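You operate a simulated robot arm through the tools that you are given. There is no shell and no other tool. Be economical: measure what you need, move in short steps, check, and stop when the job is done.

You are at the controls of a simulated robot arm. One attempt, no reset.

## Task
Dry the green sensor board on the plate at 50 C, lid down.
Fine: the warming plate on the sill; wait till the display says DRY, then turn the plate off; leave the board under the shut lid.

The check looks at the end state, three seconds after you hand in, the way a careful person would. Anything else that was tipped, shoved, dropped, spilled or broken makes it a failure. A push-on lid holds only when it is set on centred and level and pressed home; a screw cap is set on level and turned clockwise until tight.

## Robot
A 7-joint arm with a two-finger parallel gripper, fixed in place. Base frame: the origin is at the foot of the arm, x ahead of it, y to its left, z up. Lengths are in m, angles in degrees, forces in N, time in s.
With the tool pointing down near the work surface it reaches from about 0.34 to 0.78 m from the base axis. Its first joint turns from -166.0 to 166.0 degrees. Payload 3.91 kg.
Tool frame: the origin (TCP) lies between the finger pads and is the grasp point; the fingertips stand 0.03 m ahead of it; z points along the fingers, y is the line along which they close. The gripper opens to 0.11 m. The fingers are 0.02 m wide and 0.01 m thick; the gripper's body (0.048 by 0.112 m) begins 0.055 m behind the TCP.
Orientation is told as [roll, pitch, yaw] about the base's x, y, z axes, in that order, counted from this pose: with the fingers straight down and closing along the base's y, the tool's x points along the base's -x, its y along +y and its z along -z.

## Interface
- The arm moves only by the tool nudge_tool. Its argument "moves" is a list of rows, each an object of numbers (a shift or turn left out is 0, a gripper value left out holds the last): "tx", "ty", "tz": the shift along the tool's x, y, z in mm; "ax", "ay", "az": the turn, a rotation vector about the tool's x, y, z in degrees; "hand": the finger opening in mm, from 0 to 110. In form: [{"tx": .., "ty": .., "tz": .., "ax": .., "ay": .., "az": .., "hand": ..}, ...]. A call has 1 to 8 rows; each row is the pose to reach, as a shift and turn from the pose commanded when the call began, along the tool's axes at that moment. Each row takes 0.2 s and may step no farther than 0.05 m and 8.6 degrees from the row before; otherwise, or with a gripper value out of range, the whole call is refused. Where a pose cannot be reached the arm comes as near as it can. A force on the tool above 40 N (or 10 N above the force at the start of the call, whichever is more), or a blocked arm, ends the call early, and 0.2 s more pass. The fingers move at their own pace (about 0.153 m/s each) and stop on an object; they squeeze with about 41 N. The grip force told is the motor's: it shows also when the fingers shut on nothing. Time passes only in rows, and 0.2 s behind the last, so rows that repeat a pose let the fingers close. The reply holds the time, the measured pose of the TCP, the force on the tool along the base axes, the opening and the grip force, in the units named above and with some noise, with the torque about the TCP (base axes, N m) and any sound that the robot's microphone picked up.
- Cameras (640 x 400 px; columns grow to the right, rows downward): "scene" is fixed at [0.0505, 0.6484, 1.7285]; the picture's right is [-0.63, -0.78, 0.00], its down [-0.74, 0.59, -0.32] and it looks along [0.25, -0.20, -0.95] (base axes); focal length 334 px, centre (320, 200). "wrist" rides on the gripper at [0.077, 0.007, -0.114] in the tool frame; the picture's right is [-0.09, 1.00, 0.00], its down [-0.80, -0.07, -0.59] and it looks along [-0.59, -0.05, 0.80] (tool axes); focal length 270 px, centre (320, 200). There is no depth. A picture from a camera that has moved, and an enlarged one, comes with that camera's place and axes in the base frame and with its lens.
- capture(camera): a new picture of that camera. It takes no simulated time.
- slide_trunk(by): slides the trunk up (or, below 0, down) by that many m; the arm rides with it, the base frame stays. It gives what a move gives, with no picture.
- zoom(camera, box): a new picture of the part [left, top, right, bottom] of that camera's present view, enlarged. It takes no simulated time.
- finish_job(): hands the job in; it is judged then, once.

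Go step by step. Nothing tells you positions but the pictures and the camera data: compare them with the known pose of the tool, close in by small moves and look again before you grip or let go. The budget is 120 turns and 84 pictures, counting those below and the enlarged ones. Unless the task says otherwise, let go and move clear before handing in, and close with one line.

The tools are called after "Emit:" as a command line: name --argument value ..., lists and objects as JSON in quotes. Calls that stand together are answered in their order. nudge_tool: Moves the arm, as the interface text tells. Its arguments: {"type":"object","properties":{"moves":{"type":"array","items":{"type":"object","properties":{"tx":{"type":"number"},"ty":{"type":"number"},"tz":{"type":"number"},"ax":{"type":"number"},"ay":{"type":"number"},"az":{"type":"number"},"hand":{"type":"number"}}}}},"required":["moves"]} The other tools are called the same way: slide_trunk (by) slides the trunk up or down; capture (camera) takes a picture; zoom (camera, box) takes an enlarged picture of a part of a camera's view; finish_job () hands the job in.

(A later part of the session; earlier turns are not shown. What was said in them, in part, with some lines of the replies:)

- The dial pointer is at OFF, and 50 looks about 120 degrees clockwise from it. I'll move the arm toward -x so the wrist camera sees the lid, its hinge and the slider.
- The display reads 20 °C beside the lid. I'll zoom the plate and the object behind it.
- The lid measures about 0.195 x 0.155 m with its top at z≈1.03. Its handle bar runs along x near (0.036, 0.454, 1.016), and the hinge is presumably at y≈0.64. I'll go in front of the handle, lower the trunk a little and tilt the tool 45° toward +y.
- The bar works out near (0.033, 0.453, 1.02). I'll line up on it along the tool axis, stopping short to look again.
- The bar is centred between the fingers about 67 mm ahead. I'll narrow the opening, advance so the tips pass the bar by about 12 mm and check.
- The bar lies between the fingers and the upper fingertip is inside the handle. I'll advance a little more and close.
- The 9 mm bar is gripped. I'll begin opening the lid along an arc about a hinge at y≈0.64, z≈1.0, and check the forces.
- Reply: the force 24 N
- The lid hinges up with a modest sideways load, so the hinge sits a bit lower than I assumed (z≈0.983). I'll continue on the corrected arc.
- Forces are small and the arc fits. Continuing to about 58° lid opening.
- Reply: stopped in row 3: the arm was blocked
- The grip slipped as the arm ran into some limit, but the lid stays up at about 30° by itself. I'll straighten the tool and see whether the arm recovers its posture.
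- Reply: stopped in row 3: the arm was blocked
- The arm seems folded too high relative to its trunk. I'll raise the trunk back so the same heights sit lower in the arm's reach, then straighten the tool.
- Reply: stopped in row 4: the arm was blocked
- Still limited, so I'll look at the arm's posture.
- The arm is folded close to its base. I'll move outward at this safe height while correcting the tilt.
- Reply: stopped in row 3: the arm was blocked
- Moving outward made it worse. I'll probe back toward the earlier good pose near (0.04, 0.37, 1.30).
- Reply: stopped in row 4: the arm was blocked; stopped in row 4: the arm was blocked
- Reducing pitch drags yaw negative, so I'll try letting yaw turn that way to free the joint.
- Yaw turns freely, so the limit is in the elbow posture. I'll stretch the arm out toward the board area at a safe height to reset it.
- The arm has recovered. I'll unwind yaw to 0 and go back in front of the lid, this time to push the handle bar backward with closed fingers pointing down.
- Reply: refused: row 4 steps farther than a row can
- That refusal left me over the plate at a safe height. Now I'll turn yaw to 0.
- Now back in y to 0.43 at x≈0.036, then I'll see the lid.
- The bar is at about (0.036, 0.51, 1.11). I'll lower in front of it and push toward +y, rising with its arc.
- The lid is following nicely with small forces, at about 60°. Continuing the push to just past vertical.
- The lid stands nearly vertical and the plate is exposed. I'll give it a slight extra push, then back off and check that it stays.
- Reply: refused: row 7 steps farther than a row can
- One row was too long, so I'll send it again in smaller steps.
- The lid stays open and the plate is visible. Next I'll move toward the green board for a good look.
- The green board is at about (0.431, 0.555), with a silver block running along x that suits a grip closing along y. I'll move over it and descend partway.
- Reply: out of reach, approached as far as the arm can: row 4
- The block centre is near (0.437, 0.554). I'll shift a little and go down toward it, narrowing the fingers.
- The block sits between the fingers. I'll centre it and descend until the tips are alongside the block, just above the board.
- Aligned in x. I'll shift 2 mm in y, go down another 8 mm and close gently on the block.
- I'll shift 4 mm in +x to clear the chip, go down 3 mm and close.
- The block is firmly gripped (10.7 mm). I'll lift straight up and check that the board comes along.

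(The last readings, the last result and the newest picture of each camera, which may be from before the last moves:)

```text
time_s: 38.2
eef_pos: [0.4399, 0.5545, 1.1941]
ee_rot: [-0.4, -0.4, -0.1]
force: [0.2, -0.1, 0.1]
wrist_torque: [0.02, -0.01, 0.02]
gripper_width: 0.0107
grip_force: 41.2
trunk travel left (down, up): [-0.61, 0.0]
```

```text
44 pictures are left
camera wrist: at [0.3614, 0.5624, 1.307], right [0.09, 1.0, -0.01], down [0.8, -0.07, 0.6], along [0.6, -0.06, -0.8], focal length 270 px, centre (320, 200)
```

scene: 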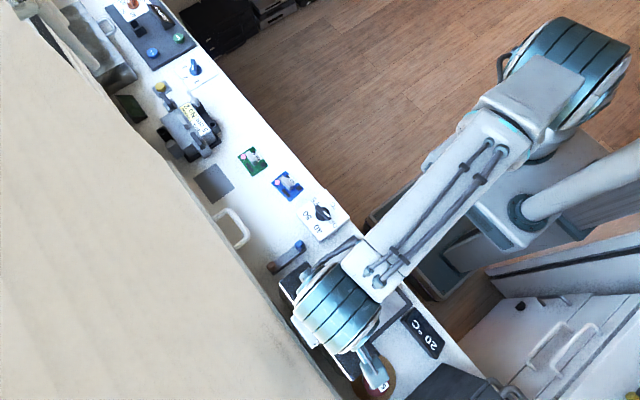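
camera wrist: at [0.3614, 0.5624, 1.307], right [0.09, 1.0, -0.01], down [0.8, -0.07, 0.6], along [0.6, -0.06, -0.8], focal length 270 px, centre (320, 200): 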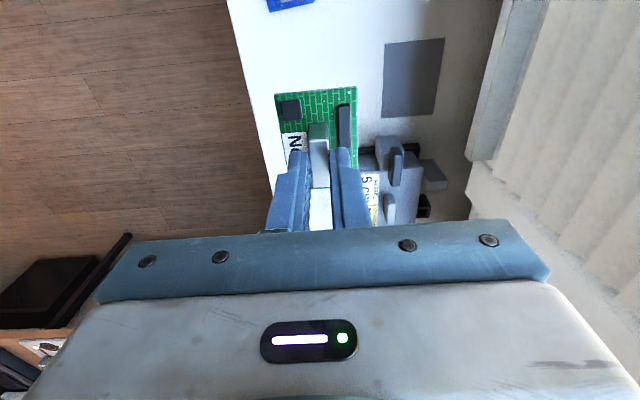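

The board is held level. Moving it over the plate at this height.

Emit:
nudge_tool --moves '[{"tx": 45, "ty": -4}, {"tx": 94, "ty": -10}, {"tx": 143, "ty": -16}, {"tx": 192, "ty": -16}, {"tx": 241, "ty": -16}, {"tx": 290, "ty": -16}, {"tx": 339, "ty": -16}, {"tx": 388, "ty": -16}]'

Emit:
capture --camera "wrist"

Emit:
capture --camera "scene"

```text
time_s: 40.0
eef_pos: [0.0526, 0.541, 1.1874]
ee_rot: [-0.3, -0.5, -0.1]
force: [-0.4, -0.2, -0.7]
wrist_torque: [-0.02, 0.0, -0.01]
gripper_width: 0.0105
grip_force: 40.6
trunk travel left (down, up): [-0.61, 0.0]
```

```text
43 pictures are left
camera wrist: at [-0.0258, 0.5478, 1.3003], right [0.09, 1.0, -0.01], down [0.8, -0.07, 0.6], along [0.6, -0.06, -0.8], focal length 270 px, centre (320, 200)
```

wrist: 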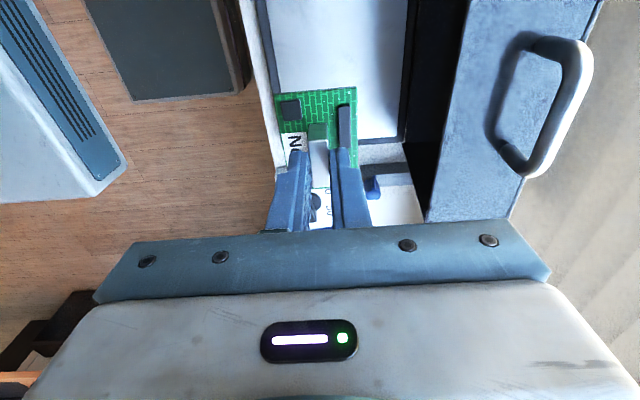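

```text
42 pictures are left
```

scene: 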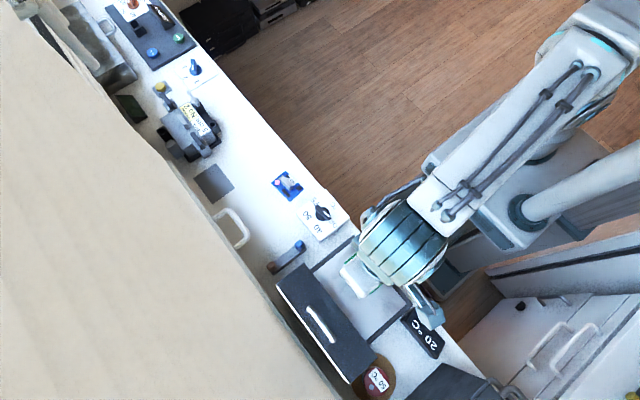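

The board is over the plate with about 1-2 cm between the hand and the raised lid. I'll shift slightly forward and descend, slowing near contact.

Emit:
nudge_tool --moves '[{"ty": -6, "tz": 30, "tx": 2}, {"ty": -6, "tz": 70, "tx": 2}, {"ty": -6, "tz": 110, "tx": 2}, {"ty": -6, "tz": 130, "tx": 2}]'

Emit:
capture --camera "wrist"

```text
time_s: 41.0
eef_pos: [0.0489, 0.5327, 1.0584]
ee_rot: [-0.4, -0.3, -0.1]
force: [-0.1, 0.4, 0.1]
wrist_torque: [-0.02, -0.02, 0.03]
gripper_width: 0.0108
grip_force: 41.6
trunk travel left (down, up): [-0.61, 0.0]
```

```text
41 pictures are left
camera wrist: at [-0.0291, 0.5403, 1.1721], right [0.09, 1.0, -0.01], down [0.8, -0.07, 0.6], along [0.6, -0.06, -0.8], focal length 270 px, centre (320, 200)
```

wrist: 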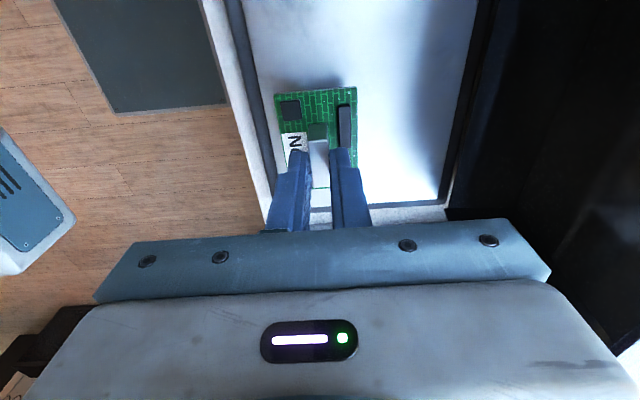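

Good, the plate is clearly below. Lowering in small steps to feel contact.

Emit:
nudge_tool --moves '[{"ty": 6, "tz": 8}, {"ty": 6, "tz": 16}, {"ty": 6, "tz": 22}, {"ty": 6, "tz": 26}]'

Emit:
zoom --camera "wrist" --box '[220, 60, 440, 240]'

```text
time_s: 42.0
eef_pos: [0.0514, 0.5414, 1.0345]
ee_rot: [0.1, -0.4, -0.1]
force: [-0.5, 0.6, 25.3]
wrist_torque: [-0.01, -0.32, 0.02]
gripper_width: 0.0105
grip_force: 41.2
trunk travel left (down, up): [-0.61, 0.0]
```

```text
2.22 times, centred on (330, 150) of wrist
camera zoom: at [-0.0272, 0.5469, 1.1495], right [0.09, 1.0, 0.0], down [0.8, -0.07, 0.6], along [0.6, -0.05, -0.8], focal length 601 px, centre (298, 311)
```

zoom: 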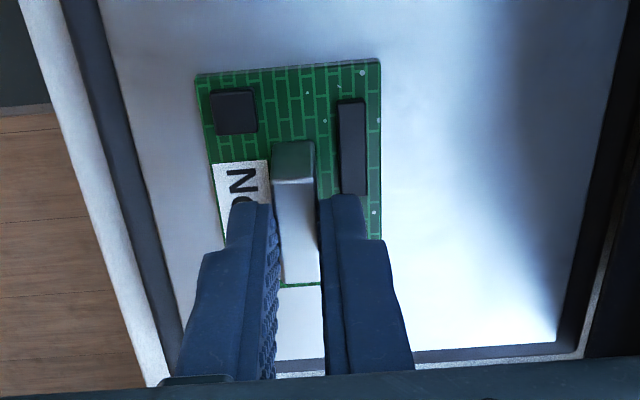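

It's in contact at 25 N. I'll relax by 1.5 mm, open and lift away.

Emit:
nudge_tool --moves '[{"tz": -1.5}, {"tz": -1.5, "hand": 30}, {"tz": -1.5, "hand": 30}, {"tz": -20}, {"tz": -60}, {"tz": -100, "ty": -5}, {"tz": -145, "ty": -5}]'

Emit:
capture --camera "wrist"

```text
time_s: 43.6
eef_pos: [0.0474, 0.5396, 1.1756]
ee_rot: [-0.4, -0.4, -0.1]
force: [-0.7, 0.4, 0.7]
wrist_torque: [0.0, 0.04, -0.03]
gripper_width: 0.03
grip_force: 0.1
trunk travel left (down, up): [-0.61, 0.0]
```

```text
39 pictures are left
camera wrist: at [-0.0301, 0.5468, 1.2898], right [0.09, 1.0, -0.01], down [0.8, -0.07, 0.6], along [0.6, -0.06, -0.8], focal length 270 px, centre (320, 200)
```

wrist: 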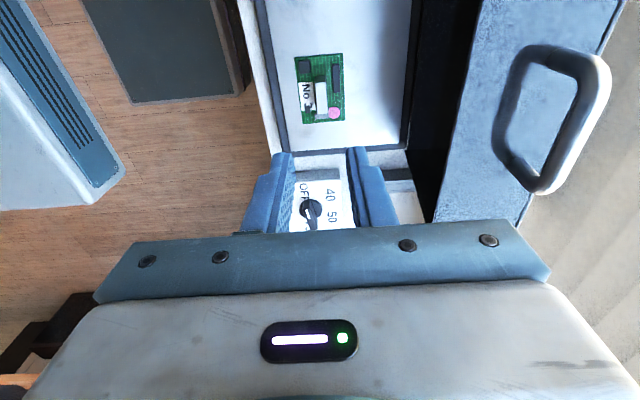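

The board sits flat on the plate. To close the lid I'll hook the handle bar, which now stands at about (0.036, 0.662, 1.17), from behind with closed fingers. The tool will be tilted 30° so the hand stays clear of the blind.

Emit:
nudge_tool --moves '[{"tz": -40, "tx": 6, "hand": 0}, {"tz": -85, "tx": 11, "ty": 10}, {"tz": -88, "tx": 11, "ty": 20, "ax": -8}, {"tz": -88, "tx": 11, "ty": 30, "ax": -16}, {"tz": -88, "tx": 11, "ty": 50, "ax": -24}, {"tz": -80, "tx": 11, "ty": 75, "ax": -30.4}, {"tz": -66, "tx": 11, "ty": 105, "ax": -30.4}]'

Emit:
capture --camera "wrist"

Emit:
capture --camera "scene"

```text
time_s: 45.2
eef_pos: [0.038, 0.6448, 1.2419]
ee_rot: [30.1, -0.5, 0.0]
force: [-0.5, 0.3, 0.9]
wrist_torque: [-0.03, 0.0, 0.02]
gripper_width: 0.0
grip_force: 37.6
trunk travel left (down, up): [-0.61, 0.0]
```

```text
38 pictures are left
camera wrist: at [-0.0392, 0.5928, 1.3439], right [0.09, 0.86, 0.5], down [0.8, -0.36, 0.48], along [0.6, 0.36, -0.72], focal length 270 px, centre (320, 200)
```

wrist: 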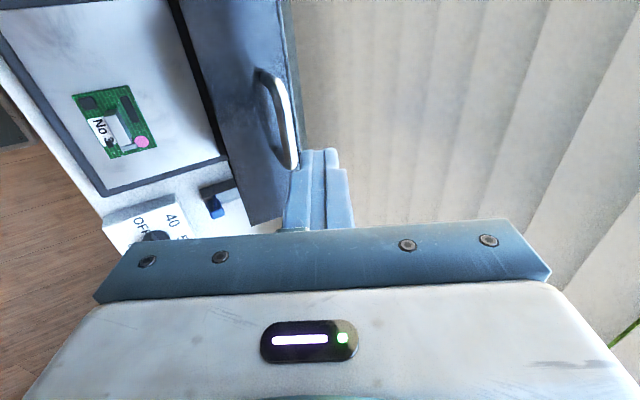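

```text
37 pictures are left
```

scene: 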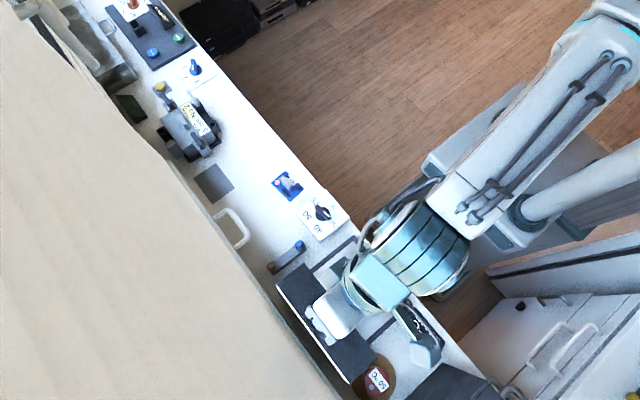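

The bar is about 71 mm ahead and 22 mm to the front side, so the closed fingers will pass just behind it. Advancing 54 mm and then checking.

Emit:
nudge_tool --moves '[{"tz": 20}, {"tz": 40}, {"tz": 54}]'

Emit:
capture --camera "wrist"

```text
time_s: 46.0
eef_pos: [0.039, 0.6704, 1.1931]
ee_rot: [30.0, -0.4, -0.2]
force: [0.4, 0.7, 0.0]
wrist_torque: [-0.03, -0.02, -0.01]
gripper_width: 0.0
grip_force: 37.7
trunk travel left (down, up): [-0.61, 0.0]
```

```text
36 pictures are left
camera wrist: at [-0.0393, 0.6181, 1.2956], right [0.09, 0.86, 0.5], down [0.8, -0.36, 0.48], along [0.6, 0.36, -0.72], focal length 270 px, centre (320, 200)
```

wrist: 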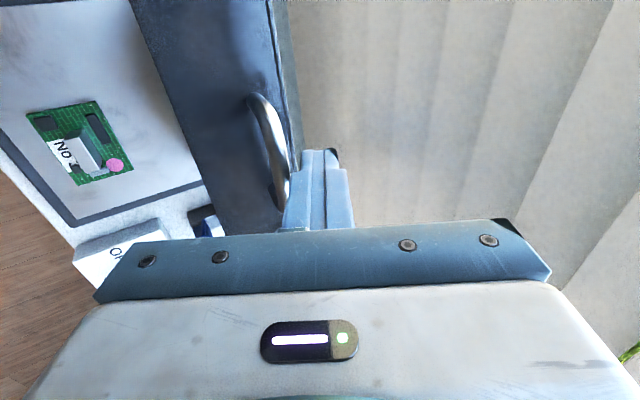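

The fingers are behind the bar. Pulling toward -y along the bar's arc.

Emit:
nudge_tool --moves '[{"ty": -18, "tz": -10}, {"ty": -37, "tz": -20}, {"ty": -52, "tz": -26}, {"ty": -67, "tz": -31}, {"ty": -83, "tz": -34.5}, {"ty": -100, "tz": -37}]'

Emit:
capture --camera "wrist"

```text
time_s: 47.4
eef_pos: [0.0372, 0.562, 1.1792]
ee_rot: [30.1, -0.4, -0.1]
force: [0.6, -1.1, 0.0]
wrist_torque: [0.01, 0.02, -0.04]
gripper_width: 0.0002
grip_force: 38.0
trunk travel left (down, up): [-0.61, 0.0]
```

```text
35 pictures are left
camera wrist: at [-0.0403, 0.5104, 1.2808], right [0.09, 0.86, 0.5], down [0.8, -0.36, 0.48], along [0.6, 0.36, -0.72], focal length 270 px, centre (320, 200)
```

wrist: 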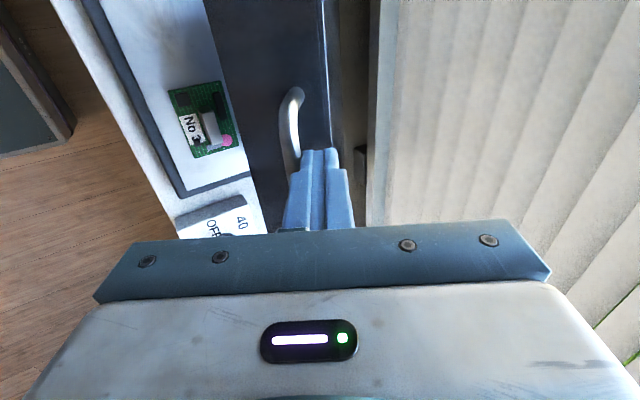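

The lid follows. Continuing down to about 25° lid angle.

Emit:
nudge_tool --moves '[{"ty": -16, "tz": 2}, {"ty": -33, "tz": 5}, {"ty": -49, "tz": 8}, {"ty": -65, "tz": 11}, {"ty": -81, "tz": 16}, {"ty": -97, "tz": 21}]'

Emit:
capture --camera "wrist"

```text
time_s: 48.8
eef_pos: [0.0401, 0.4913, 1.1095]
ee_rot: [30.1, -0.4, 0.0]
force: [-0.6, 0.6, 0.5]
wrist_torque: [-0.03, -0.01, 0.02]
gripper_width: 0.0002
grip_force: 38.2
trunk travel left (down, up): [-0.61, 0.0]
```

```text
34 pictures are left
camera wrist: at [-0.0385, 0.439, 1.2119], right [0.09, 0.86, 0.5], down [0.8, -0.36, 0.48], along [0.6, 0.36, -0.72], focal length 270 px, centre (320, 200)
```

wrist: 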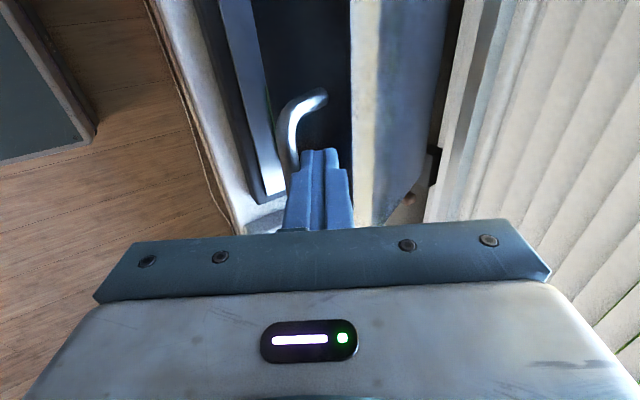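

Continuing a bit further, then I'll withdraw along the tool axis and press from above.

Emit:
nudge_tool --moves '[{"ty": -10, "tz": 5}, {"ty": -20, "tz": 9}, {"ty": -29, "tz": 14}, {"ty": -24, "tz": -10}, {"ty": -24, "tz": -50}, {"ty": -10, "tz": -90}]'

Emit:
capture --camera "wrist"

Emit:
zoom --camera "scene" --box '[240, 200, 480, 370]'

```text
time_s: 50.2
eef_pos: [0.0394, 0.4382, 1.182]
ee_rot: [30.1, -0.4, -0.1]
force: [0.0, -0.2, 0.5]
wrist_torque: [0.04, -0.01, -0.01]
gripper_width: 0.0
grip_force: 37.8
trunk travel left (down, up): [-0.61, 0.0]
```

```text
33 pictures are left
camera wrist: at [-0.0377, 0.3867, 1.2843], right [0.09, 0.86, 0.5], down [0.8, -0.36, 0.49], along [0.6, 0.36, -0.72], focal length 270 px, centre (320, 200)
```

wrist: 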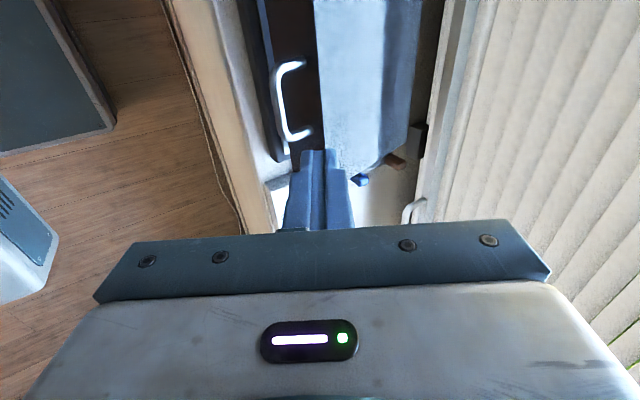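

```text
2.35 times, centred on (360, 285) of scene
camera zoom: at [0.0505, 0.6484, 1.7285], right [-0.63, -0.78, 0.0], down [-0.74, 0.59, -0.32], along [0.25, -0.2, -0.95], focal length 785 px, centre (226, 0)
```

zoom: 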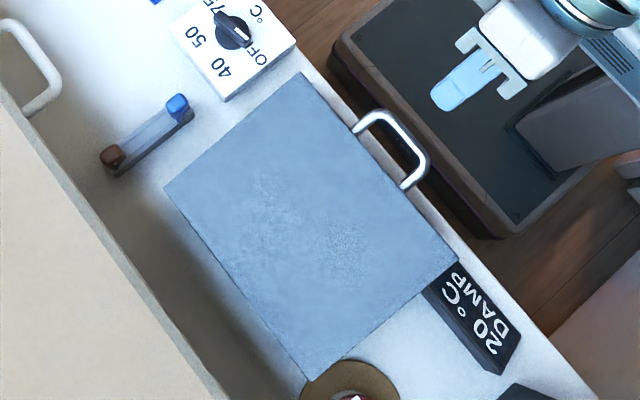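

The display now says "20 °C DAMP" and the lid is about 10° open. I'll level the tool and press the lid's front top down with the closed fingers.

Emit:
nudge_tool --moves '[{"ty": 5, "ax": 8}, {"ty": 10, "tz": 10, "ax": 16}, {"ty": 20, "tz": 25, "ax": 24}, {"ty": 28, "tz": 50, "ax": 30}, {"ty": 32, "tz": 70, "ax": 30}]'

Emit:
nudge_tool --moves '[{"tz": 10}, {"tz": 20}, {"tz": 30}, {"tz": 40}, {"tz": 50}, {"tz": 60}, {"tz": 68}, {"tz": 76}]'

```text
time_s: 51.4
eef_pos: [0.0408, 0.5016, 1.1374]
ee_rot: [0.0, -0.3, -0.1]
force: [0.0, -0.2, -0.2]
wrist_torque: [-0.01, 0.04, 0.01]
gripper_width: 0.0
grip_force: 37.9
trunk travel left (down, up): [-0.61, 0.0]
```

```text
time_s: 53.2
eef_pos: [0.0401, 0.4994, 1.0675]
ee_rot: [0.5, -0.4, 0.0]
force: [0.5, -0.3, 30.2]
wrist_torque: [-0.05, 0.29, 0.03]
gripper_width: 0.0
grip_force: 37.9
trunk travel left (down, up): [-0.61, 0.0]
```

It stopped at 30 N with the lid top at about 1.037. I'll lift off and check that it's shut.

Emit:
nudge_tool --moves '[{"tz": -30}, {"tz": -75}, {"tz": -120}, {"tz": -160, "ty": -20}]'

Emit:
capture --camera "wrist"

Emit:
zoom --camera "scene" --box '[240, 180, 480, 380]'

```text
time_s: 54.2
eef_pos: [0.0363, 0.4846, 1.2229]
ee_rot: [0.1, -0.4, -0.1]
force: [-0.7, 0.3, 0.0]
wrist_torque: [0.01, -0.01, 0.01]
gripper_width: 0.0
grip_force: 37.6
trunk travel left (down, up): [-0.61, 0.0]
```

```text
31 pictures are left
camera wrist: at [-0.0412, 0.4904, 1.3367], right [0.09, 1.0, 0.0], down [0.8, -0.07, 0.6], along [0.6, -0.05, -0.8], focal length 270 px, centre (320, 200)
```

wrist: 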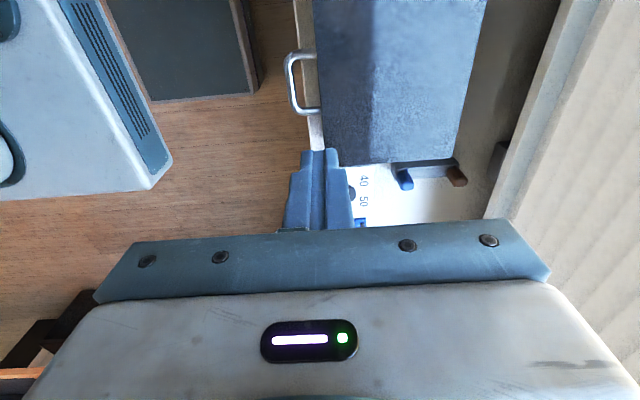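

```text
2.00 times, centred on (360, 280) of scene
camera zoom: at [0.0505, 0.6484, 1.7285], right [-0.63, -0.78, 0.0], down [-0.74, 0.59, -0.32], along [0.25, -0.2, -0.95], focal length 668 px, centre (240, 40)
```

zoom: 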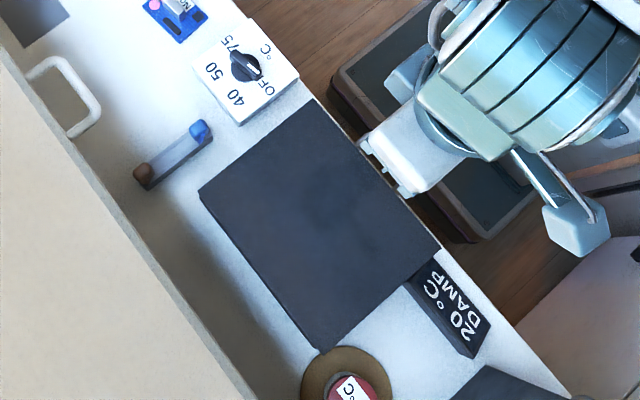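

The lid is shut. Next is the dial near (0.213, 0.51), so I'll move above and behind it for a view.

Emit:
nudge_tool --moves '[{"tx": -45, "ty": 10, "hand": 40}, {"tx": -90, "ty": 22}, {"tx": -120, "ty": 26}]'

Emit:
zoom --camera "wrist" --box '[220, 40, 440, 240]'

```text
time_s: 55.0
eef_pos: [0.1624, 0.5069, 1.224]
ee_rot: [0.1, -0.4, -0.2]
force: [-0.4, -0.1, 0.4]
wrist_torque: [-0.01, 0.0, 0.01]
gripper_width: 0.0401
grip_force: 0.0
trunk travel left (down, up): [-0.61, 0.0]
```

```text
2.00 times, centred on (330, 140) of wrist
camera zoom: at [0.0835, 0.5133, 1.3384], right [0.09, 1.0, 0.0], down [0.8, -0.07, 0.6], along [0.6, -0.05, -0.8], focal length 541 px, centre (300, 320)
```

zoom: 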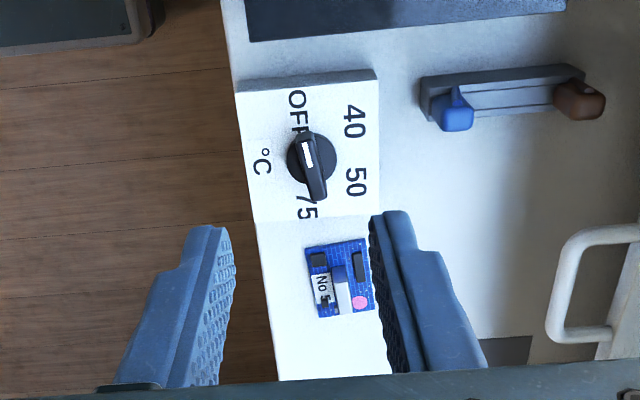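

The pointer is at OFF (about 190°) and 50 lies at about 57-60°. I'll go over the knob at (0.208, 0.511) and turn the fingers about +10° to straddle the pointer bar.

Emit:
nudge_tool --moves '[{"tx": -23, "ty": 2, "tz": 30, "az": -5, "hand": 34}, {"tx": -46, "ty": 4, "tz": 70, "az": -10}, {"tx": -46, "ty": 4, "tz": 115, "az": -10}, {"tx": -46, "ty": 4, "tz": 145, "az": -10}]'

Emit:
zoom --camera "wrist" --box '[220, 60, 440, 240]'

```text
time_s: 56.0
eef_pos: [0.2058, 0.5121, 1.081]
ee_rot: [-0.1, -0.5, 9.9]
force: [0.9, -0.1, 0.0]
wrist_torque: [-0.01, 0.02, 0.01]
gripper_width: 0.034
grip_force: 0.0
trunk travel left (down, up): [-0.61, 0.0]
```

```text
2.22 times, centred on (330, 150) of wrist
camera zoom: at [0.1277, 0.5051, 1.1946], right [-0.09, 1.0, 0.0], down [0.8, 0.07, 0.6], along [0.6, 0.05, -0.8], focal length 601 px, centre (298, 311)
```

zoom: 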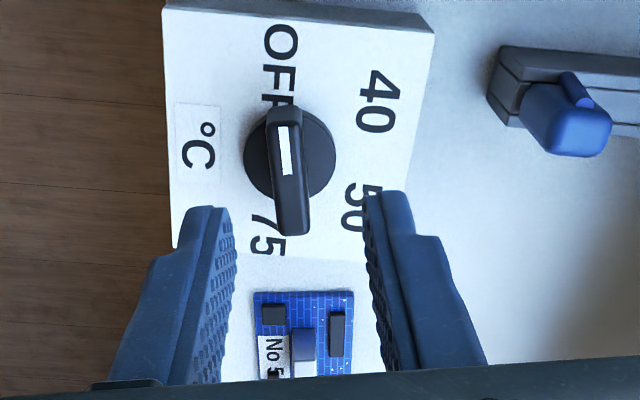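

The bar is aligned. I'll shift about 3 mm and descend toward it.

Emit:
nudge_tool --moves '[{"tx": -1.5, "ty": -3.3, "tz": 20}, {"tx": -1.5, "ty": -3.3, "tz": 35}, {"tx": -1.5, "ty": -3.3, "tz": 42}]'

Emit:
zoom --camera "wrist" --box '[220, 60, 440, 240]'

Emit:
zoom --camera "scene" --box '[270, 170, 370, 250]'

```text
time_s: 56.8
eef_pos: [0.2082, 0.509, 1.0385]
ee_rot: [-0.1, -0.4, 9.8]
force: [0.2, 0.3, -0.4]
wrist_torque: [-0.02, 0.0, -0.02]
gripper_width: 0.034
grip_force: 0.0
trunk travel left (down, up): [-0.61, 0.0]
```

```text
2.22 times, centred on (330, 150) of wrist
camera zoom: at [0.1292, 0.5017, 1.1522], right [-0.09, 1.0, 0.0], down [0.8, 0.07, 0.6], along [0.6, 0.05, -0.8], focal length 601 px, centre (298, 311)
```

zoom: 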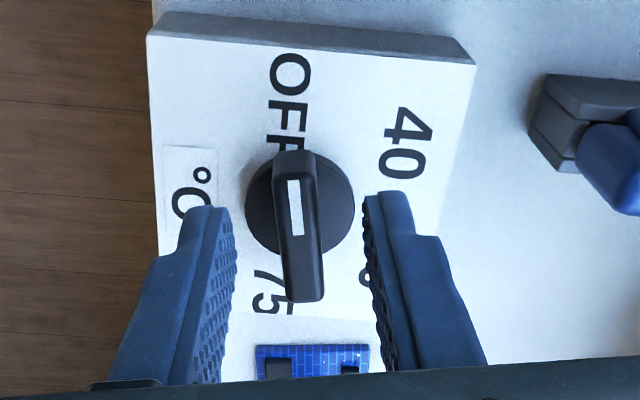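

```text
5.00 times, centred on (320, 210) of scene
camera zoom: at [0.0505, 0.6484, 1.7285], right [-0.63, -0.78, 0.0], down [-0.74, 0.59, -0.32], along [0.25, -0.2, -0.95], focal length 1669 px, centre (320, 150)
```

zoom: 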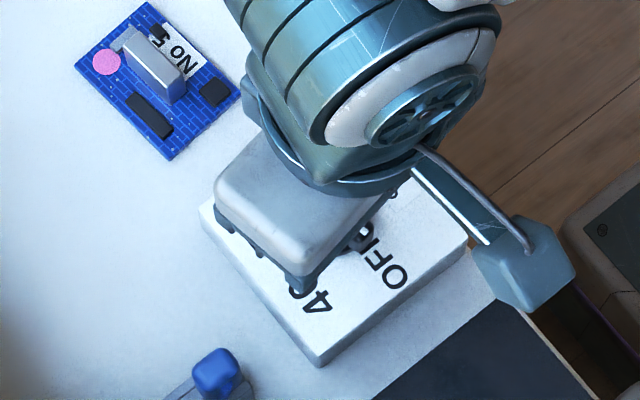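

The bar is centred between the fingertips. I'll go down 9 mm and close on it.

Emit:
nudge_tool --moves '[{"tz": 5}, {"tz": 9}]'

Emit:
nudge_tool --moves '[{"hand": 0}, {"hand": 0}, {"hand": 0}]'

Emit:
zoom --camera "wrist" --box '[220, 60, 440, 240]'

```text
time_s: 57.4
eef_pos: [0.2095, 0.5073, 1.0296]
ee_rot: [-0.1, -0.5, 9.9]
force: [0.9, 0.4, -0.3]
wrist_torque: [-0.02, 0.01, 0.02]
gripper_width: 0.0339
grip_force: 0.2
trunk travel left (down, up): [-0.61, 0.0]
```

```text
time_s: 58.2
eef_pos: [0.2072, 0.508, 1.0294]
ee_rot: [0.0, -0.4, 10.0]
force: [0.0, 5.6, 0.6]
wrist_torque: [0.24, 0.0, 0.03]
gripper_width: 0.0118
grip_force: 44.2
trunk travel left (down, up): [-0.61, 0.0]
```

```text
2.22 times, centred on (330, 150) of wrist
camera zoom: at [0.1298, 0.5016, 1.1432], right [-0.09, 1.0, 0.0], down [0.8, 0.07, 0.6], along [0.6, 0.05, -0.8], focal length 601 px, centre (298, 311)
```

zoom: 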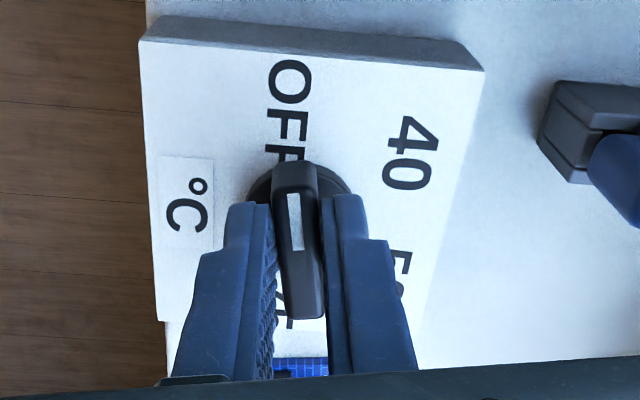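

The knob bar is gripped. Turning clockwise (seen from above) by 64° first.

Emit:
nudge_tool --moves '[{"az": 8, "ty": 0.5}, {"az": 16, "ty": 0.5}, {"az": 24, "ty": 0.5}, {"az": 32}, {"az": 40}, {"az": 48}, {"az": 56}, {"az": 64}]'

Emit:
capture --camera "wrist"

```text
time_s: 60.0
eef_pos: [0.2103, 0.516, 1.0302]
ee_rot: [0.5, -0.3, -54.3]
force: [8.1, 26.6, 12.4]
wrist_torque: [0.31, -0.48, 0.17]
gripper_width: 0.0117
grip_force: 44.8
trunk travel left (down, up): [-0.61, 0.0]
```

```text
24 pictures are left
camera wrist: at [0.17, 0.5815, 1.1434], right [0.86, 0.51, 0.01], down [0.4, -0.69, 0.6], along [0.31, -0.51, -0.8], focal length 270 px, centre (320, 200)
```

wrist: 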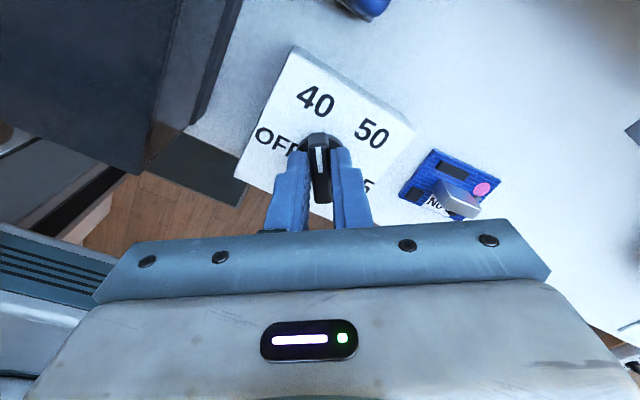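

It's turning and the pointer is now near 40. I'll ease the side load and turn another ~60°.

Emit:
nudge_tool --moves '[{"tx": 2, "ty": 4}, {"tx": 2, "ty": 4, "az": 8}, {"tx": 2, "ty": 4, "az": 16}, {"tx": 2, "ty": 4, "az": 24}]'

```text
time_s: 61.0
eef_pos: [0.2129, 0.5168, 1.0294]
ee_rot: [0.5, 0.0, -78.3]
force: [17.5, 25.2, 8.6]
wrist_torque: [-0.35, -0.41, 0.11]
gripper_width: 0.0123
grip_force: 45.5
trunk travel left (down, up): [-0.61, 0.0]
```

Emit:
nudge_tool --moves '[{"tx": 2, "ty": 2.5}, {"tx": 4, "ty": 5}]'

Emit:
capture --camera "wrist"

```text
time_s: 61.6
eef_pos: [0.2129, 0.5164, 1.0307]
ee_rot: [0.3, 0.0, -78.0]
force: [5.6, 22.4, -6.4]
wrist_torque: [0.82, -0.03, 0.06]
gripper_width: 0.0118
grip_force: 44.7
trunk travel left (down, up): [-0.61, 0.0]
```

```text
23 pictures are left
camera wrist: at [0.2032, 0.5926, 1.1437], right [0.99, 0.12, 0.01], down [0.09, -0.8, 0.59], along [0.08, -0.59, -0.8], focal length 270 px, centre (320, 200)
```

wrist: 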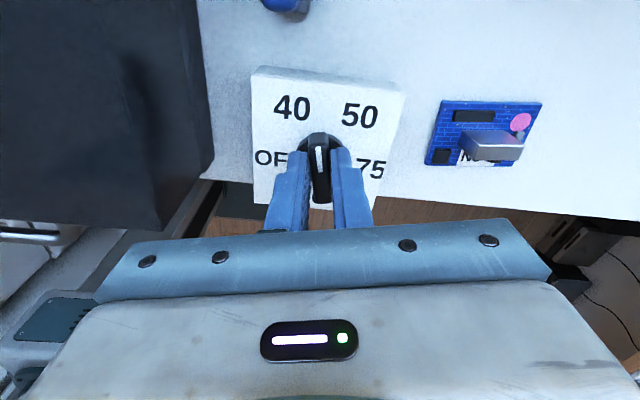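

Now the pointer is between 40 and 50. About 45° more.

Emit:
nudge_tool --moves '[{"tx": 4}, {"tx": 5, "az": 8}, {"tx": 5, "az": 16}, {"tx": 5, "az": 24}, {"tx": 5, "az": 32}, {"tx": 5, "az": 39}]'

Emit:
zoom --camera "wrist" --box '[220, 60, 440, 240]'

```text
time_s: 63.0
eef_pos: [0.2176, 0.5174, 1.0291]
ee_rot: [0.4, 0.3, -117.3]
force: [19.7, -16.3, 7.9]
wrist_torque: [-1.25, -0.18, 0.15]
gripper_width: 0.0118
grip_force: 45.4
trunk travel left (down, up): [-0.61, 0.0]
```

```text
2.22 times, centred on (330, 150) of wrist
camera zoom: at [0.2581, 0.5809, 1.144], right [0.84, -0.54, 0.01], down [-0.44, -0.68, 0.59], along [-0.31, -0.5, -0.81], focal length 601 px, centre (298, 311)
```

zoom: 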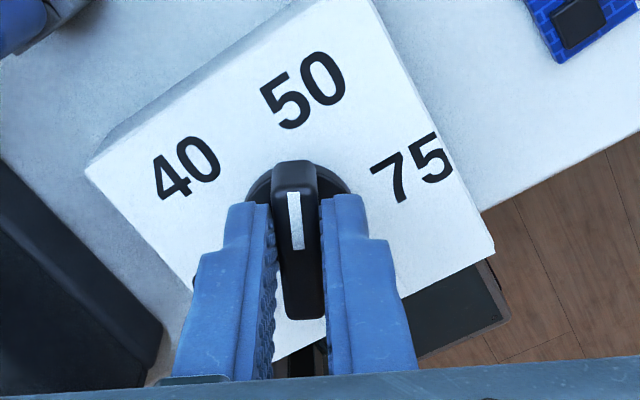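

The bar points a little short of 50's centre, about 8° compared with how it lined up at OFF. I'll turn that bit more.

Emit:
nudge_tool --moves '[{"ty": 3.5}, {"ty": 3.5, "az": 4}, {"ty": 3.5, "az": 8}]'

Emit:
nudge_tool --moves '[{"hand": 34}, {"hand": 34}, {"tz": -20}, {"tz": -60}]'

Emit:
capture --camera "wrist"

Emit:
zoom --camera "scene" --box '[360, 270, 480, 370]'

```text
time_s: 63.8
eef_pos: [0.2184, 0.5145, 1.0299]
ee_rot: [0.3, 0.2, -125.1]
force: [13.4, -16.8, 3.4]
wrist_torque: [-0.04, -0.79, 0.13]
gripper_width: 0.0118
grip_force: 45.2
trunk travel left (down, up): [-0.61, 0.0]
```

```text
time_s: 64.8
eef_pos: [0.2157, 0.5167, 1.0898]
ee_rot: [0.3, 0.3, -125.0]
force: [-0.4, 0.3, 0.2]
wrist_torque: [0.03, 0.0, -0.02]
gripper_width: 0.034
grip_force: 0.0
trunk travel left (down, up): [-0.61, 0.0]
```

```text
21 pictures are left
camera wrist: at [0.2644, 0.5749, 1.2044], right [0.77, -0.64, 0.0], down [-0.52, -0.62, 0.59], along [-0.38, -0.45, -0.81], focal length 270 px, centre (320, 200)
```

wrist: 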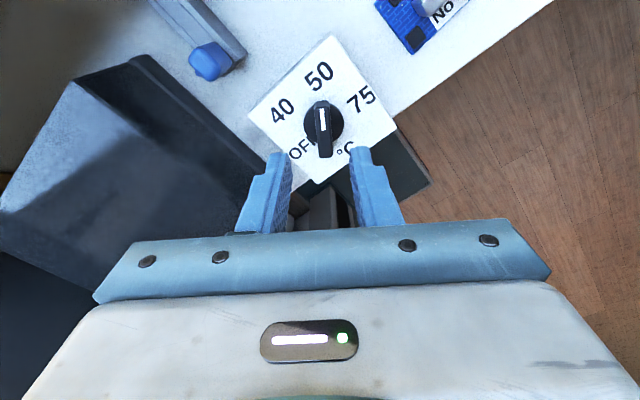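

```text
4.00 times, centred on (420, 320) of scene
camera zoom: at [0.0505, 0.6484, 1.7285], right [-0.63, -0.78, 0.0], down [-0.74, 0.59, -0.32], along [0.25, -0.2, -0.95], focal length 1335 px, centre (-80, -280)
```

zoom: 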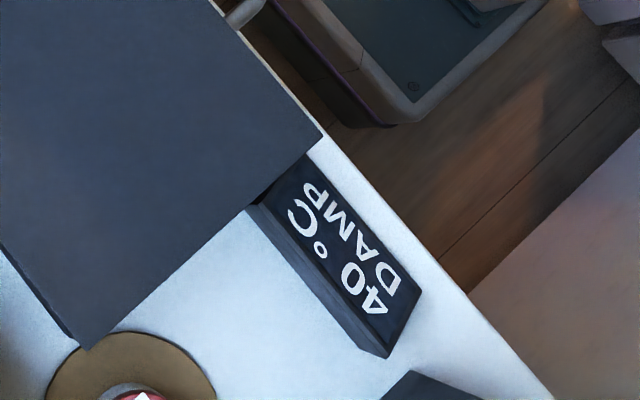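

The pointer is on 50, and the display reads 40 °C DAMP and is presumably still warming. I'll wait in place.

Emit:
nudge_tool --moves '[{"tz": 0}, {"tz": 0}, {"tz": 0}, {"tz": 0}, {"tz": 0}, {"tz": 0}, {"tz": 0}, {"tz": 0}]'

Emit:
nudge_tool --moves '[{"tz": 0}, {"tz": 0}, {"tz": 0}, {"tz": 0}, {"tz": 0}, {"tz": 0}, {"tz": 0}, {"tz": 0}]'

Emit:
zoom --camera "scene" --box '[280, 180, 480, 370]'

```text
time_s: 66.6
eef_pos: [0.2165, 0.5166, 1.0884]
ee_rot: [0.3, 0.2, -125.1]
force: [0.8, 0.1, -0.3]
wrist_torque: [-0.01, -0.07, -0.02]
gripper_width: 0.0339
grip_force: 0.0
trunk travel left (down, up): [-0.61, 0.0]
```

```text
time_s: 68.4
eef_pos: [0.2161, 0.5164, 1.0894]
ee_rot: [0.2, 0.4, -125.2]
force: [-0.9, 0.7, -0.1]
wrist_torque: [-0.04, -0.03, -0.01]
gripper_width: 0.0339
grip_force: 0.0
trunk travel left (down, up): [-0.61, 0.0]
```

```text
2.11 times, centred on (380, 275) of scene
camera zoom: at [0.0505, 0.6484, 1.7285], right [-0.63, -0.78, 0.0], down [-0.74, 0.59, -0.32], along [0.25, -0.2, -0.95], focal length 703 px, centre (194, 42)
```

zoom: 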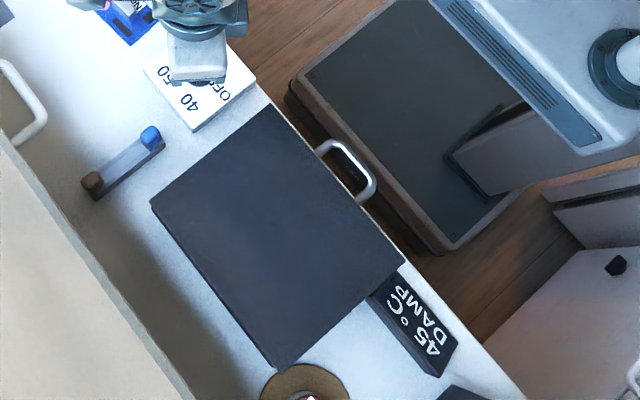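

The display now reads 45 °C and is rising. Waiting longer.

Emit:
nudge_tool --moves '[{"tz": 0}, {"tz": 0}, {"tz": 0}, {"tz": 0}, {"tz": 0}, {"tz": 0}, {"tz": 0}, {"tz": 0}]'

Emit:
nudge_tool --moves '[{"tz": 0}, {"tz": 0}, {"tz": 0}, {"tz": 0}, {"tz": 0}, {"tz": 0}, {"tz": 0}, {"tz": 0}]'

Emit:
nudge_tool --moves '[{"tz": 0}, {"tz": 0}, {"tz": 0}, {"tz": 0}, {"tz": 0}, {"tz": 0}, {"tz": 0}, {"tz": 0}]'

Emit:
zoom --camera "scene" --box '[360, 270, 480, 370]'

```text
time_s: 70.2
eef_pos: [0.2162, 0.5163, 1.0886]
ee_rot: [0.3, 0.4, -125.1]
force: [-1.0, -0.9, -0.8]
wrist_torque: [0.01, -0.01, 0.0]
gripper_width: 0.0338
grip_force: 0.1
trunk travel left (down, up): [-0.61, 0.0]
```

```text
time_s: 72.0
eef_pos: [0.2167, 0.5163, 1.0892]
ee_rot: [0.3, 0.3, -125.1]
force: [0.0, -0.8, 0.5]
wrist_torque: [0.03, 0.0, 0.01]
gripper_width: 0.0339
grip_force: 0.1
trunk travel left (down, up): [-0.61, 0.0]
```

```text
time_s: 73.8
eef_pos: [0.2158, 0.5174, 1.0895]
ee_rot: [0.3, 0.3, -125.1]
force: [-0.3, 0.1, -0.9]
wrist_torque: [0.0, -0.02, 0.03]
gripper_width: 0.034
grip_force: 0.2
trunk travel left (down, up): [-0.61, 0.0]
```

```text
4.00 times, centred on (420, 320) of scene
camera zoom: at [0.0505, 0.6484, 1.7285], right [-0.63, -0.78, 0.0], down [-0.74, 0.59, -0.32], along [0.25, -0.2, -0.95], focal length 1335 px, centre (-80, -280)
```

zoom: 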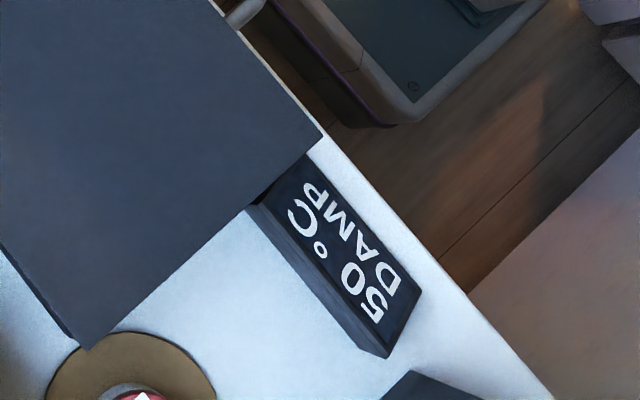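

It has reached 50 °C but is still DAMP. Continuing to wait.

Emit:
nudge_tool --moves '[{"tz": 0}, {"tz": 0}, {"tz": 0}, {"tz": 0}, {"tz": 0}, {"tz": 0}, {"tz": 0}, {"tz": 0}]'

Emit:
nudge_tool --moves '[{"tz": 0}, {"tz": 0}, {"tz": 0}, {"tz": 0}, {"tz": 0}, {"tz": 0}, {"tz": 0}, {"tz": 0}]'

Emit:
nudge_tool --moves '[{"tz": 0}, {"tz": 0}, {"tz": 0}, {"tz": 0}, {"tz": 0}, {"tz": 0}, {"tz": 0}, {"tz": 0}]'

Emit:
zoom --camera "scene" --box '[360, 270, 480, 370]'

```text
time_s: 75.6
eef_pos: [0.2153, 0.5158, 1.089]
ee_rot: [0.4, 0.3, -125.1]
force: [0.0, 0.0, 0.7]
wrist_torque: [0.01, -0.01, 0.0]
gripper_width: 0.034
grip_force: 0.0
trunk travel left (down, up): [-0.61, 0.0]
```

```text
time_s: 77.4
eef_pos: [0.2166, 0.5164, 1.0894]
ee_rot: [0.3, 0.3, -125.0]
force: [0.1, 0.2, 0.6]
wrist_torque: [0.0, -0.02, -0.04]
gripper_width: 0.0339
grip_force: 0.0
trunk travel left (down, up): [-0.61, 0.0]
```

```text
time_s: 79.2
eef_pos: [0.2152, 0.5161, 1.089]
ee_rot: [0.3, 0.3, -125.0]
force: [-0.6, 0.4, 0.3]
wrist_torque: [-0.02, -0.01, 0.01]
gripper_width: 0.0341
grip_force: 0.1
trunk travel left (down, up): [-0.61, 0.0]
```

```text
4.00 times, centred on (420, 320) of scene
camera zoom: at [0.0505, 0.6484, 1.7285], right [-0.63, -0.78, 0.0], down [-0.74, 0.59, -0.32], along [0.25, -0.2, -0.95], focal length 1335 px, centre (-80, -280)
```

zoom: 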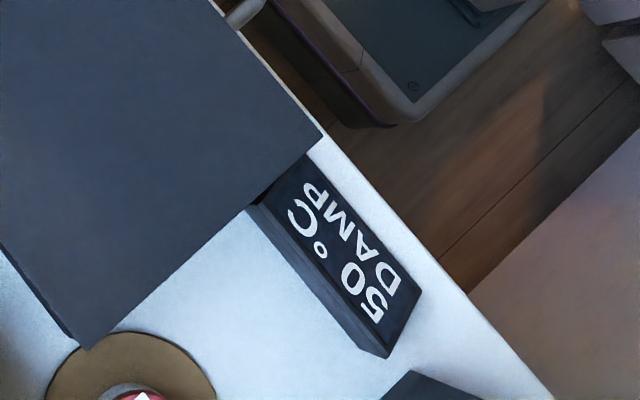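

Still DAMP, so I'll wait more.

Emit:
nudge_tool --moves '[{"tz": 0}, {"tz": 0}, {"tz": 0}, {"tz": 0}, {"tz": 0}, {"tz": 0}, {"tz": 0}, {"tz": 0}]'

Emit:
nudge_tool --moves '[{"tz": 0}, {"tz": 0}, {"tz": 0}, {"tz": 0}, {"tz": 0}, {"tz": 0}, {"tz": 0}, {"tz": 0}]'

Emit:
nudge_tool --moves '[{"tz": 0}, {"tz": 0}, {"tz": 0}, {"tz": 0}, {"tz": 0}, {"tz": 0}, {"tz": 0}, {"tz": 0}]'

Emit:
zoom --camera "scene" --box '[360, 270, 480, 370]'

```text
time_s: 81.0
eef_pos: [0.2166, 0.5165, 1.0907]
ee_rot: [0.4, 0.4, -125.2]
force: [0.6, -0.9, -0.1]
wrist_torque: [-0.03, 0.02, 0.0]
gripper_width: 0.0339
grip_force: 0.0
trunk travel left (down, up): [-0.61, 0.0]
```

```text
time_s: 82.8
eef_pos: [0.216, 0.5167, 1.0887]
ee_rot: [0.3, 0.2, -125.1]
force: [0.6, -0.1, -0.5]
wrist_torque: [0.01, -0.04, 0.02]
gripper_width: 0.0339
grip_force: 0.1
trunk travel left (down, up): [-0.61, 0.0]
```

```text
time_s: 84.6
eef_pos: [0.215, 0.5161, 1.0895]
ee_rot: [0.3, 0.3, -125.0]
force: [0.2, 0.5, 0.1]
wrist_torque: [0.02, 0.02, -0.02]
gripper_width: 0.0342
grip_force: 0.1
trunk travel left (down, up): [-0.61, 0.0]
```

```text
4.00 times, centred on (420, 320) of scene
camera zoom: at [0.0505, 0.6484, 1.7285], right [-0.63, -0.78, 0.0], down [-0.74, 0.59, -0.32], along [0.25, -0.2, -0.95], focal length 1335 px, centre (-80, -280)
```

zoom: 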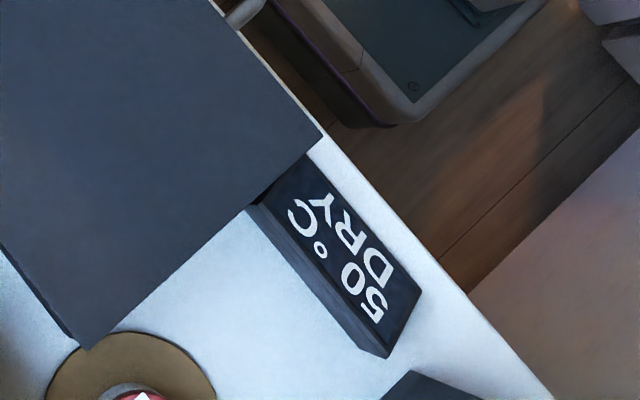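

The display says DRY. Now I'll grip the knob again and turn it back to OFF.

Emit:
nudge_tool --moves '[{"tz": 30}, {"tz": 60}, {"tz": 60, "hand": 0}, {"tz": 60, "hand": 0}, {"tz": 60, "hand": 0}]'

Emit:
nudge_tool --moves '[{"az": -8}, {"az": -16}, {"az": -24}, {"az": -32}, {"az": -40}]'

```text
time_s: 85.8
eef_pos: [0.2188, 0.5157, 1.0289]
ee_rot: [0.4, 0.3, -125.3]
force: [18.8, -12.9, 3.6]
wrist_torque: [-1.25, 0.28, 0.15]
gripper_width: 0.0119
grip_force: 44.7
trunk travel left (down, up): [-0.61, 0.0]
```

```text
time_s: 87.0
eef_pos: [0.2142, 0.5173, 1.0284]
ee_rot: [0.2, -0.1, -84.8]
force: [3.2, -20.5, -8.4]
wrist_torque: [0.44, 0.19, 0.01]
gripper_width: 0.012
grip_force: 45.6
trunk travel left (down, up): [-0.61, 0.0]
```

Turning fine. I'll ease -y and continue.

Emit:
nudge_tool --moves '[{"tx": -3}, {"tx": -3, "az": -8}, {"tx": -4, "az": -16}, {"tx": -4, "az": -24}, {"tx": -4, "az": -32}, {"tx": -5, "az": -40}]'

```text
time_s: 88.4
eef_pos: [0.21, 0.5148, 1.0291]
ee_rot: [0.4, -0.2, -44.9]
force: [-33.6, -3.6, -3.7]
wrist_torque: [0.22, 1.41, -0.18]
gripper_width: 0.0116
grip_force: 45.2
trunk travel left (down, up): [-0.61, 0.0]
```

Easing in -x, then the remaining 55°.

Emit:
nudge_tool --moves '[{"tx": 2.8, "ty": -4.2}, {"tx": 2.8, "ty": -4.2, "az": -8}, {"tx": 2.8, "ty": -4.5, "az": -16}, {"tx": 2.8, "ty": -5, "az": -24}, {"tx": 2.8, "ty": -5, "az": -32}]'

```text
time_s: 89.6
eef_pos: [0.2085, 0.5103, 1.0287]
ee_rot: [0.1, -0.3, -12.9]
force: [-28.0, -3.9, -1.4]
wrist_torque: [0.02, 1.35, -0.06]
gripper_width: 0.0121
grip_force: 45.5
trunk travel left (down, up): [-0.61, 0.0]
```

Emit:
nudge_tool --moves '[{"tx": 4}, {"tx": 4, "az": -8}, {"tx": 4, "az": -16}, {"tx": 4, "az": -23.5}]'

Emit:
zoom --camera "wrist" --box '[220, 60, 440, 240]'

```text
time_s: 90.6
eef_pos: [0.208, 0.5099, 1.0302]
ee_rot: [-0.1, -0.7, 10.5]
force: [-3.7, -22.5, 1.4]
wrist_torque: [-0.29, -1.06, -0.13]
gripper_width: 0.0121
grip_force: 44.9
trunk travel left (down, up): [-0.61, 0.0]
```

```text
2.22 times, centred on (330, 150) of wrist
camera zoom: at [0.1299, 0.5012, 1.1426], right [-0.09, 1.0, 0.0], down [0.79, 0.08, 0.6], along [0.6, 0.06, -0.8], focal length 601 px, centre (298, 311)
```

zoom: 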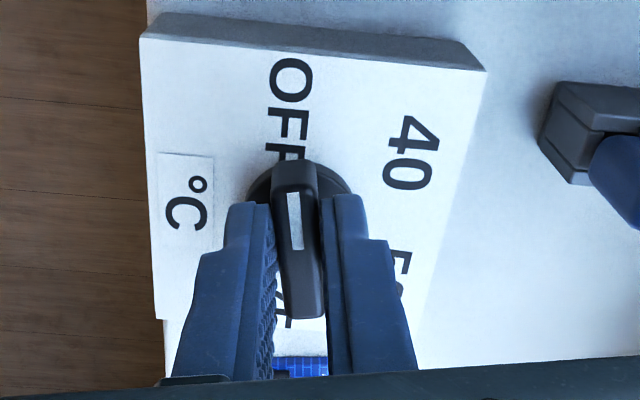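

The view is identical to the original OFF position. I'll release, lift away and check the knob, lid and display.

Emit:
nudge_tool --moves '[{"hand": 34}, {"hand": 34}, {"tz": -20}, {"tz": -65}, {"tz": -110}, {"tz": -155}, {"tz": -190, "tx": 20}, {"tz": -200, "tx": 55}]'

Emit:
zoom --camera "wrist" --box '[220, 0, 440, 240]'

Emit:
zoom --camera "scene" --box '[240, 170, 480, 380]'

```text
time_s: 92.4
eef_pos: [0.1498, 0.5013, 1.2298]
ee_rot: [0.1, -0.4, 10.4]
force: [0.0, 0.1, -0.8]
wrist_torque: [0.0, 0.01, 0.01]
gripper_width: 0.0341
grip_force: 0.0
trunk travel left (down, up): [-0.61, 0.0]
```

```text
1.67 times, centred on (330, 120) of wrist
camera zoom: at [0.0718, 0.4937, 1.3441], right [-0.09, 1.0, 0.0], down [0.8, 0.07, 0.6], along [0.6, 0.06, -0.8], focal length 450 px, centre (303, 333)
```

zoom: 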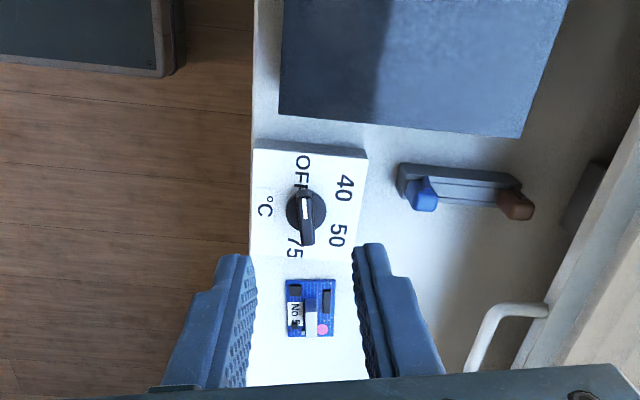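

```text
1.90 times, centred on (360, 275) of scene
camera zoom: at [0.0505, 0.6484, 1.7285], right [-0.63, -0.78, 0.0], down [-0.74, 0.59, -0.32], along [0.25, -0.2, -0.95], focal length 636 px, centre (244, 57)
```

zoom: 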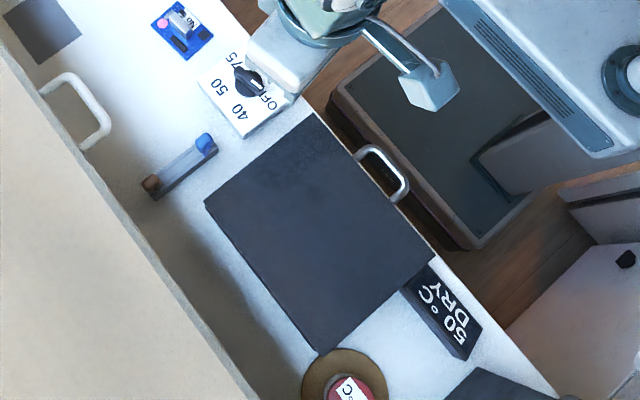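

The knob is at OFF, the lid is shut and the display reads DRY. I'll wait briefly to confirm the plate is cooling, which shows it's really off.

Emit:
nudge_tool --moves '[{"tz": 0}, {"tz": 0}, {"tz": 0}, {"tz": 0}, {"tz": 0}, {"tz": 0}, {"tz": 0}, {"tz": 0}]'

Emit:
zoom --camera "scene" --box '[360, 270, 480, 370]'

```text
time_s: 94.2
eef_pos: [0.1503, 0.5023, 1.2294]
ee_rot: [0.0, -0.3, 10.4]
force: [0.2, 0.0, 0.1]
wrist_torque: [0.0, 0.01, 0.01]
gripper_width: 0.034
grip_force: 0.0
trunk travel left (down, up): [-0.61, 0.0]
```

```text
4.00 times, centred on (420, 320) of scene
camera zoom: at [0.0505, 0.6484, 1.7285], right [-0.63, -0.78, 0.0], down [-0.74, 0.59, -0.32], along [0.25, -0.2, -0.95], focal length 1335 px, centre (-80, -280)
```

zoom: 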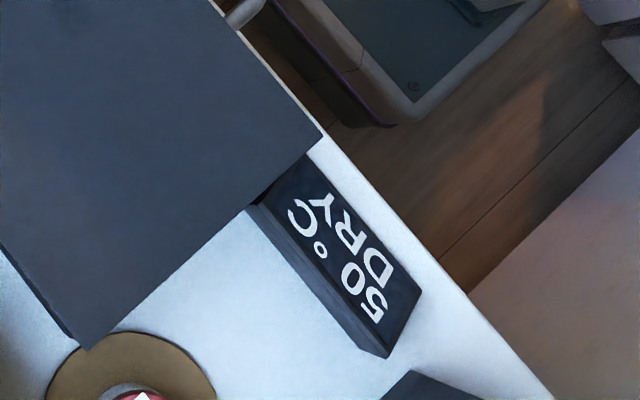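

Still 50. Displayed steps look coarse, so I'll give it a few more seconds.

Emit:
nudge_tool --moves '[{"tz": 0}, {"tz": 0}, {"tz": 0}, {"tz": 0}, {"tz": 0}, {"tz": 0}, {"tz": 0}, {"tz": 0}]'

Emit:
nudge_tool --moves '[{"tz": 0}, {"tz": 0}, {"tz": 0}, {"tz": 0}, {"tz": 0}, {"tz": 0}, {"tz": 0}, {"tz": 0}]'

Emit:
nudge_tool --moves '[{"tz": 0}, {"tz": 0}, {"tz": 0}, {"tz": 0}, {"tz": 0}, {"tz": 0}, {"tz": 0}, {"tz": 0}]'

Emit:
zoom --camera "scene" --box '[360, 270, 480, 370]'

```text
time_s: 96.0
eef_pos: [0.1506, 0.5032, 1.2294]
ee_rot: [0.0, -0.4, 10.3]
force: [-0.8, 1.6, -0.1]
wrist_torque: [0.02, -0.06, 0.0]
gripper_width: 0.034
grip_force: 0.0
trunk travel left (down, up): [-0.61, 0.0]
```

```text
time_s: 97.8
eef_pos: [0.1493, 0.5012, 1.2303]
ee_rot: [0.1, -0.4, 10.3]
force: [1.3, 0.7, -0.2]
wrist_torque: [-0.01, 0.01, -0.01]
gripper_width: 0.0338
grip_force: 0.0
trunk travel left (down, up): [-0.61, 0.0]
```

```text
time_s: 99.6
eef_pos: [0.1512, 0.5019, 1.2306]
ee_rot: [0.0, -0.4, 10.4]
force: [-0.7, -0.3, -0.2]
wrist_torque: [-0.01, -0.01, -0.02]
gripper_width: 0.0342
grip_force: 0.0
trunk travel left (down, up): [-0.61, 0.0]
```

```text
4.00 times, centred on (420, 320) of scene
camera zoom: at [0.0505, 0.6484, 1.7285], right [-0.63, -0.78, 0.0], down [-0.74, 0.59, -0.32], along [0.25, -0.2, -0.95], focal length 1335 px, centre (-80, -280)
```

zoom: 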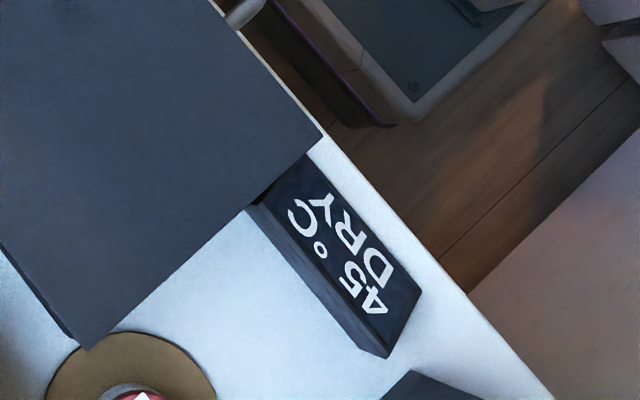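

The display now reads 45 °C DRY, so the plate is off and cooling. The lid is shut with the board under it and the arm is clear, so I'm handing in.

Emit:
finish_job

```text
The job is handed in.
```

The green board was dried at 50 °C until the display said DRY; the plate is off and cooling, and the board is under the shut lid.
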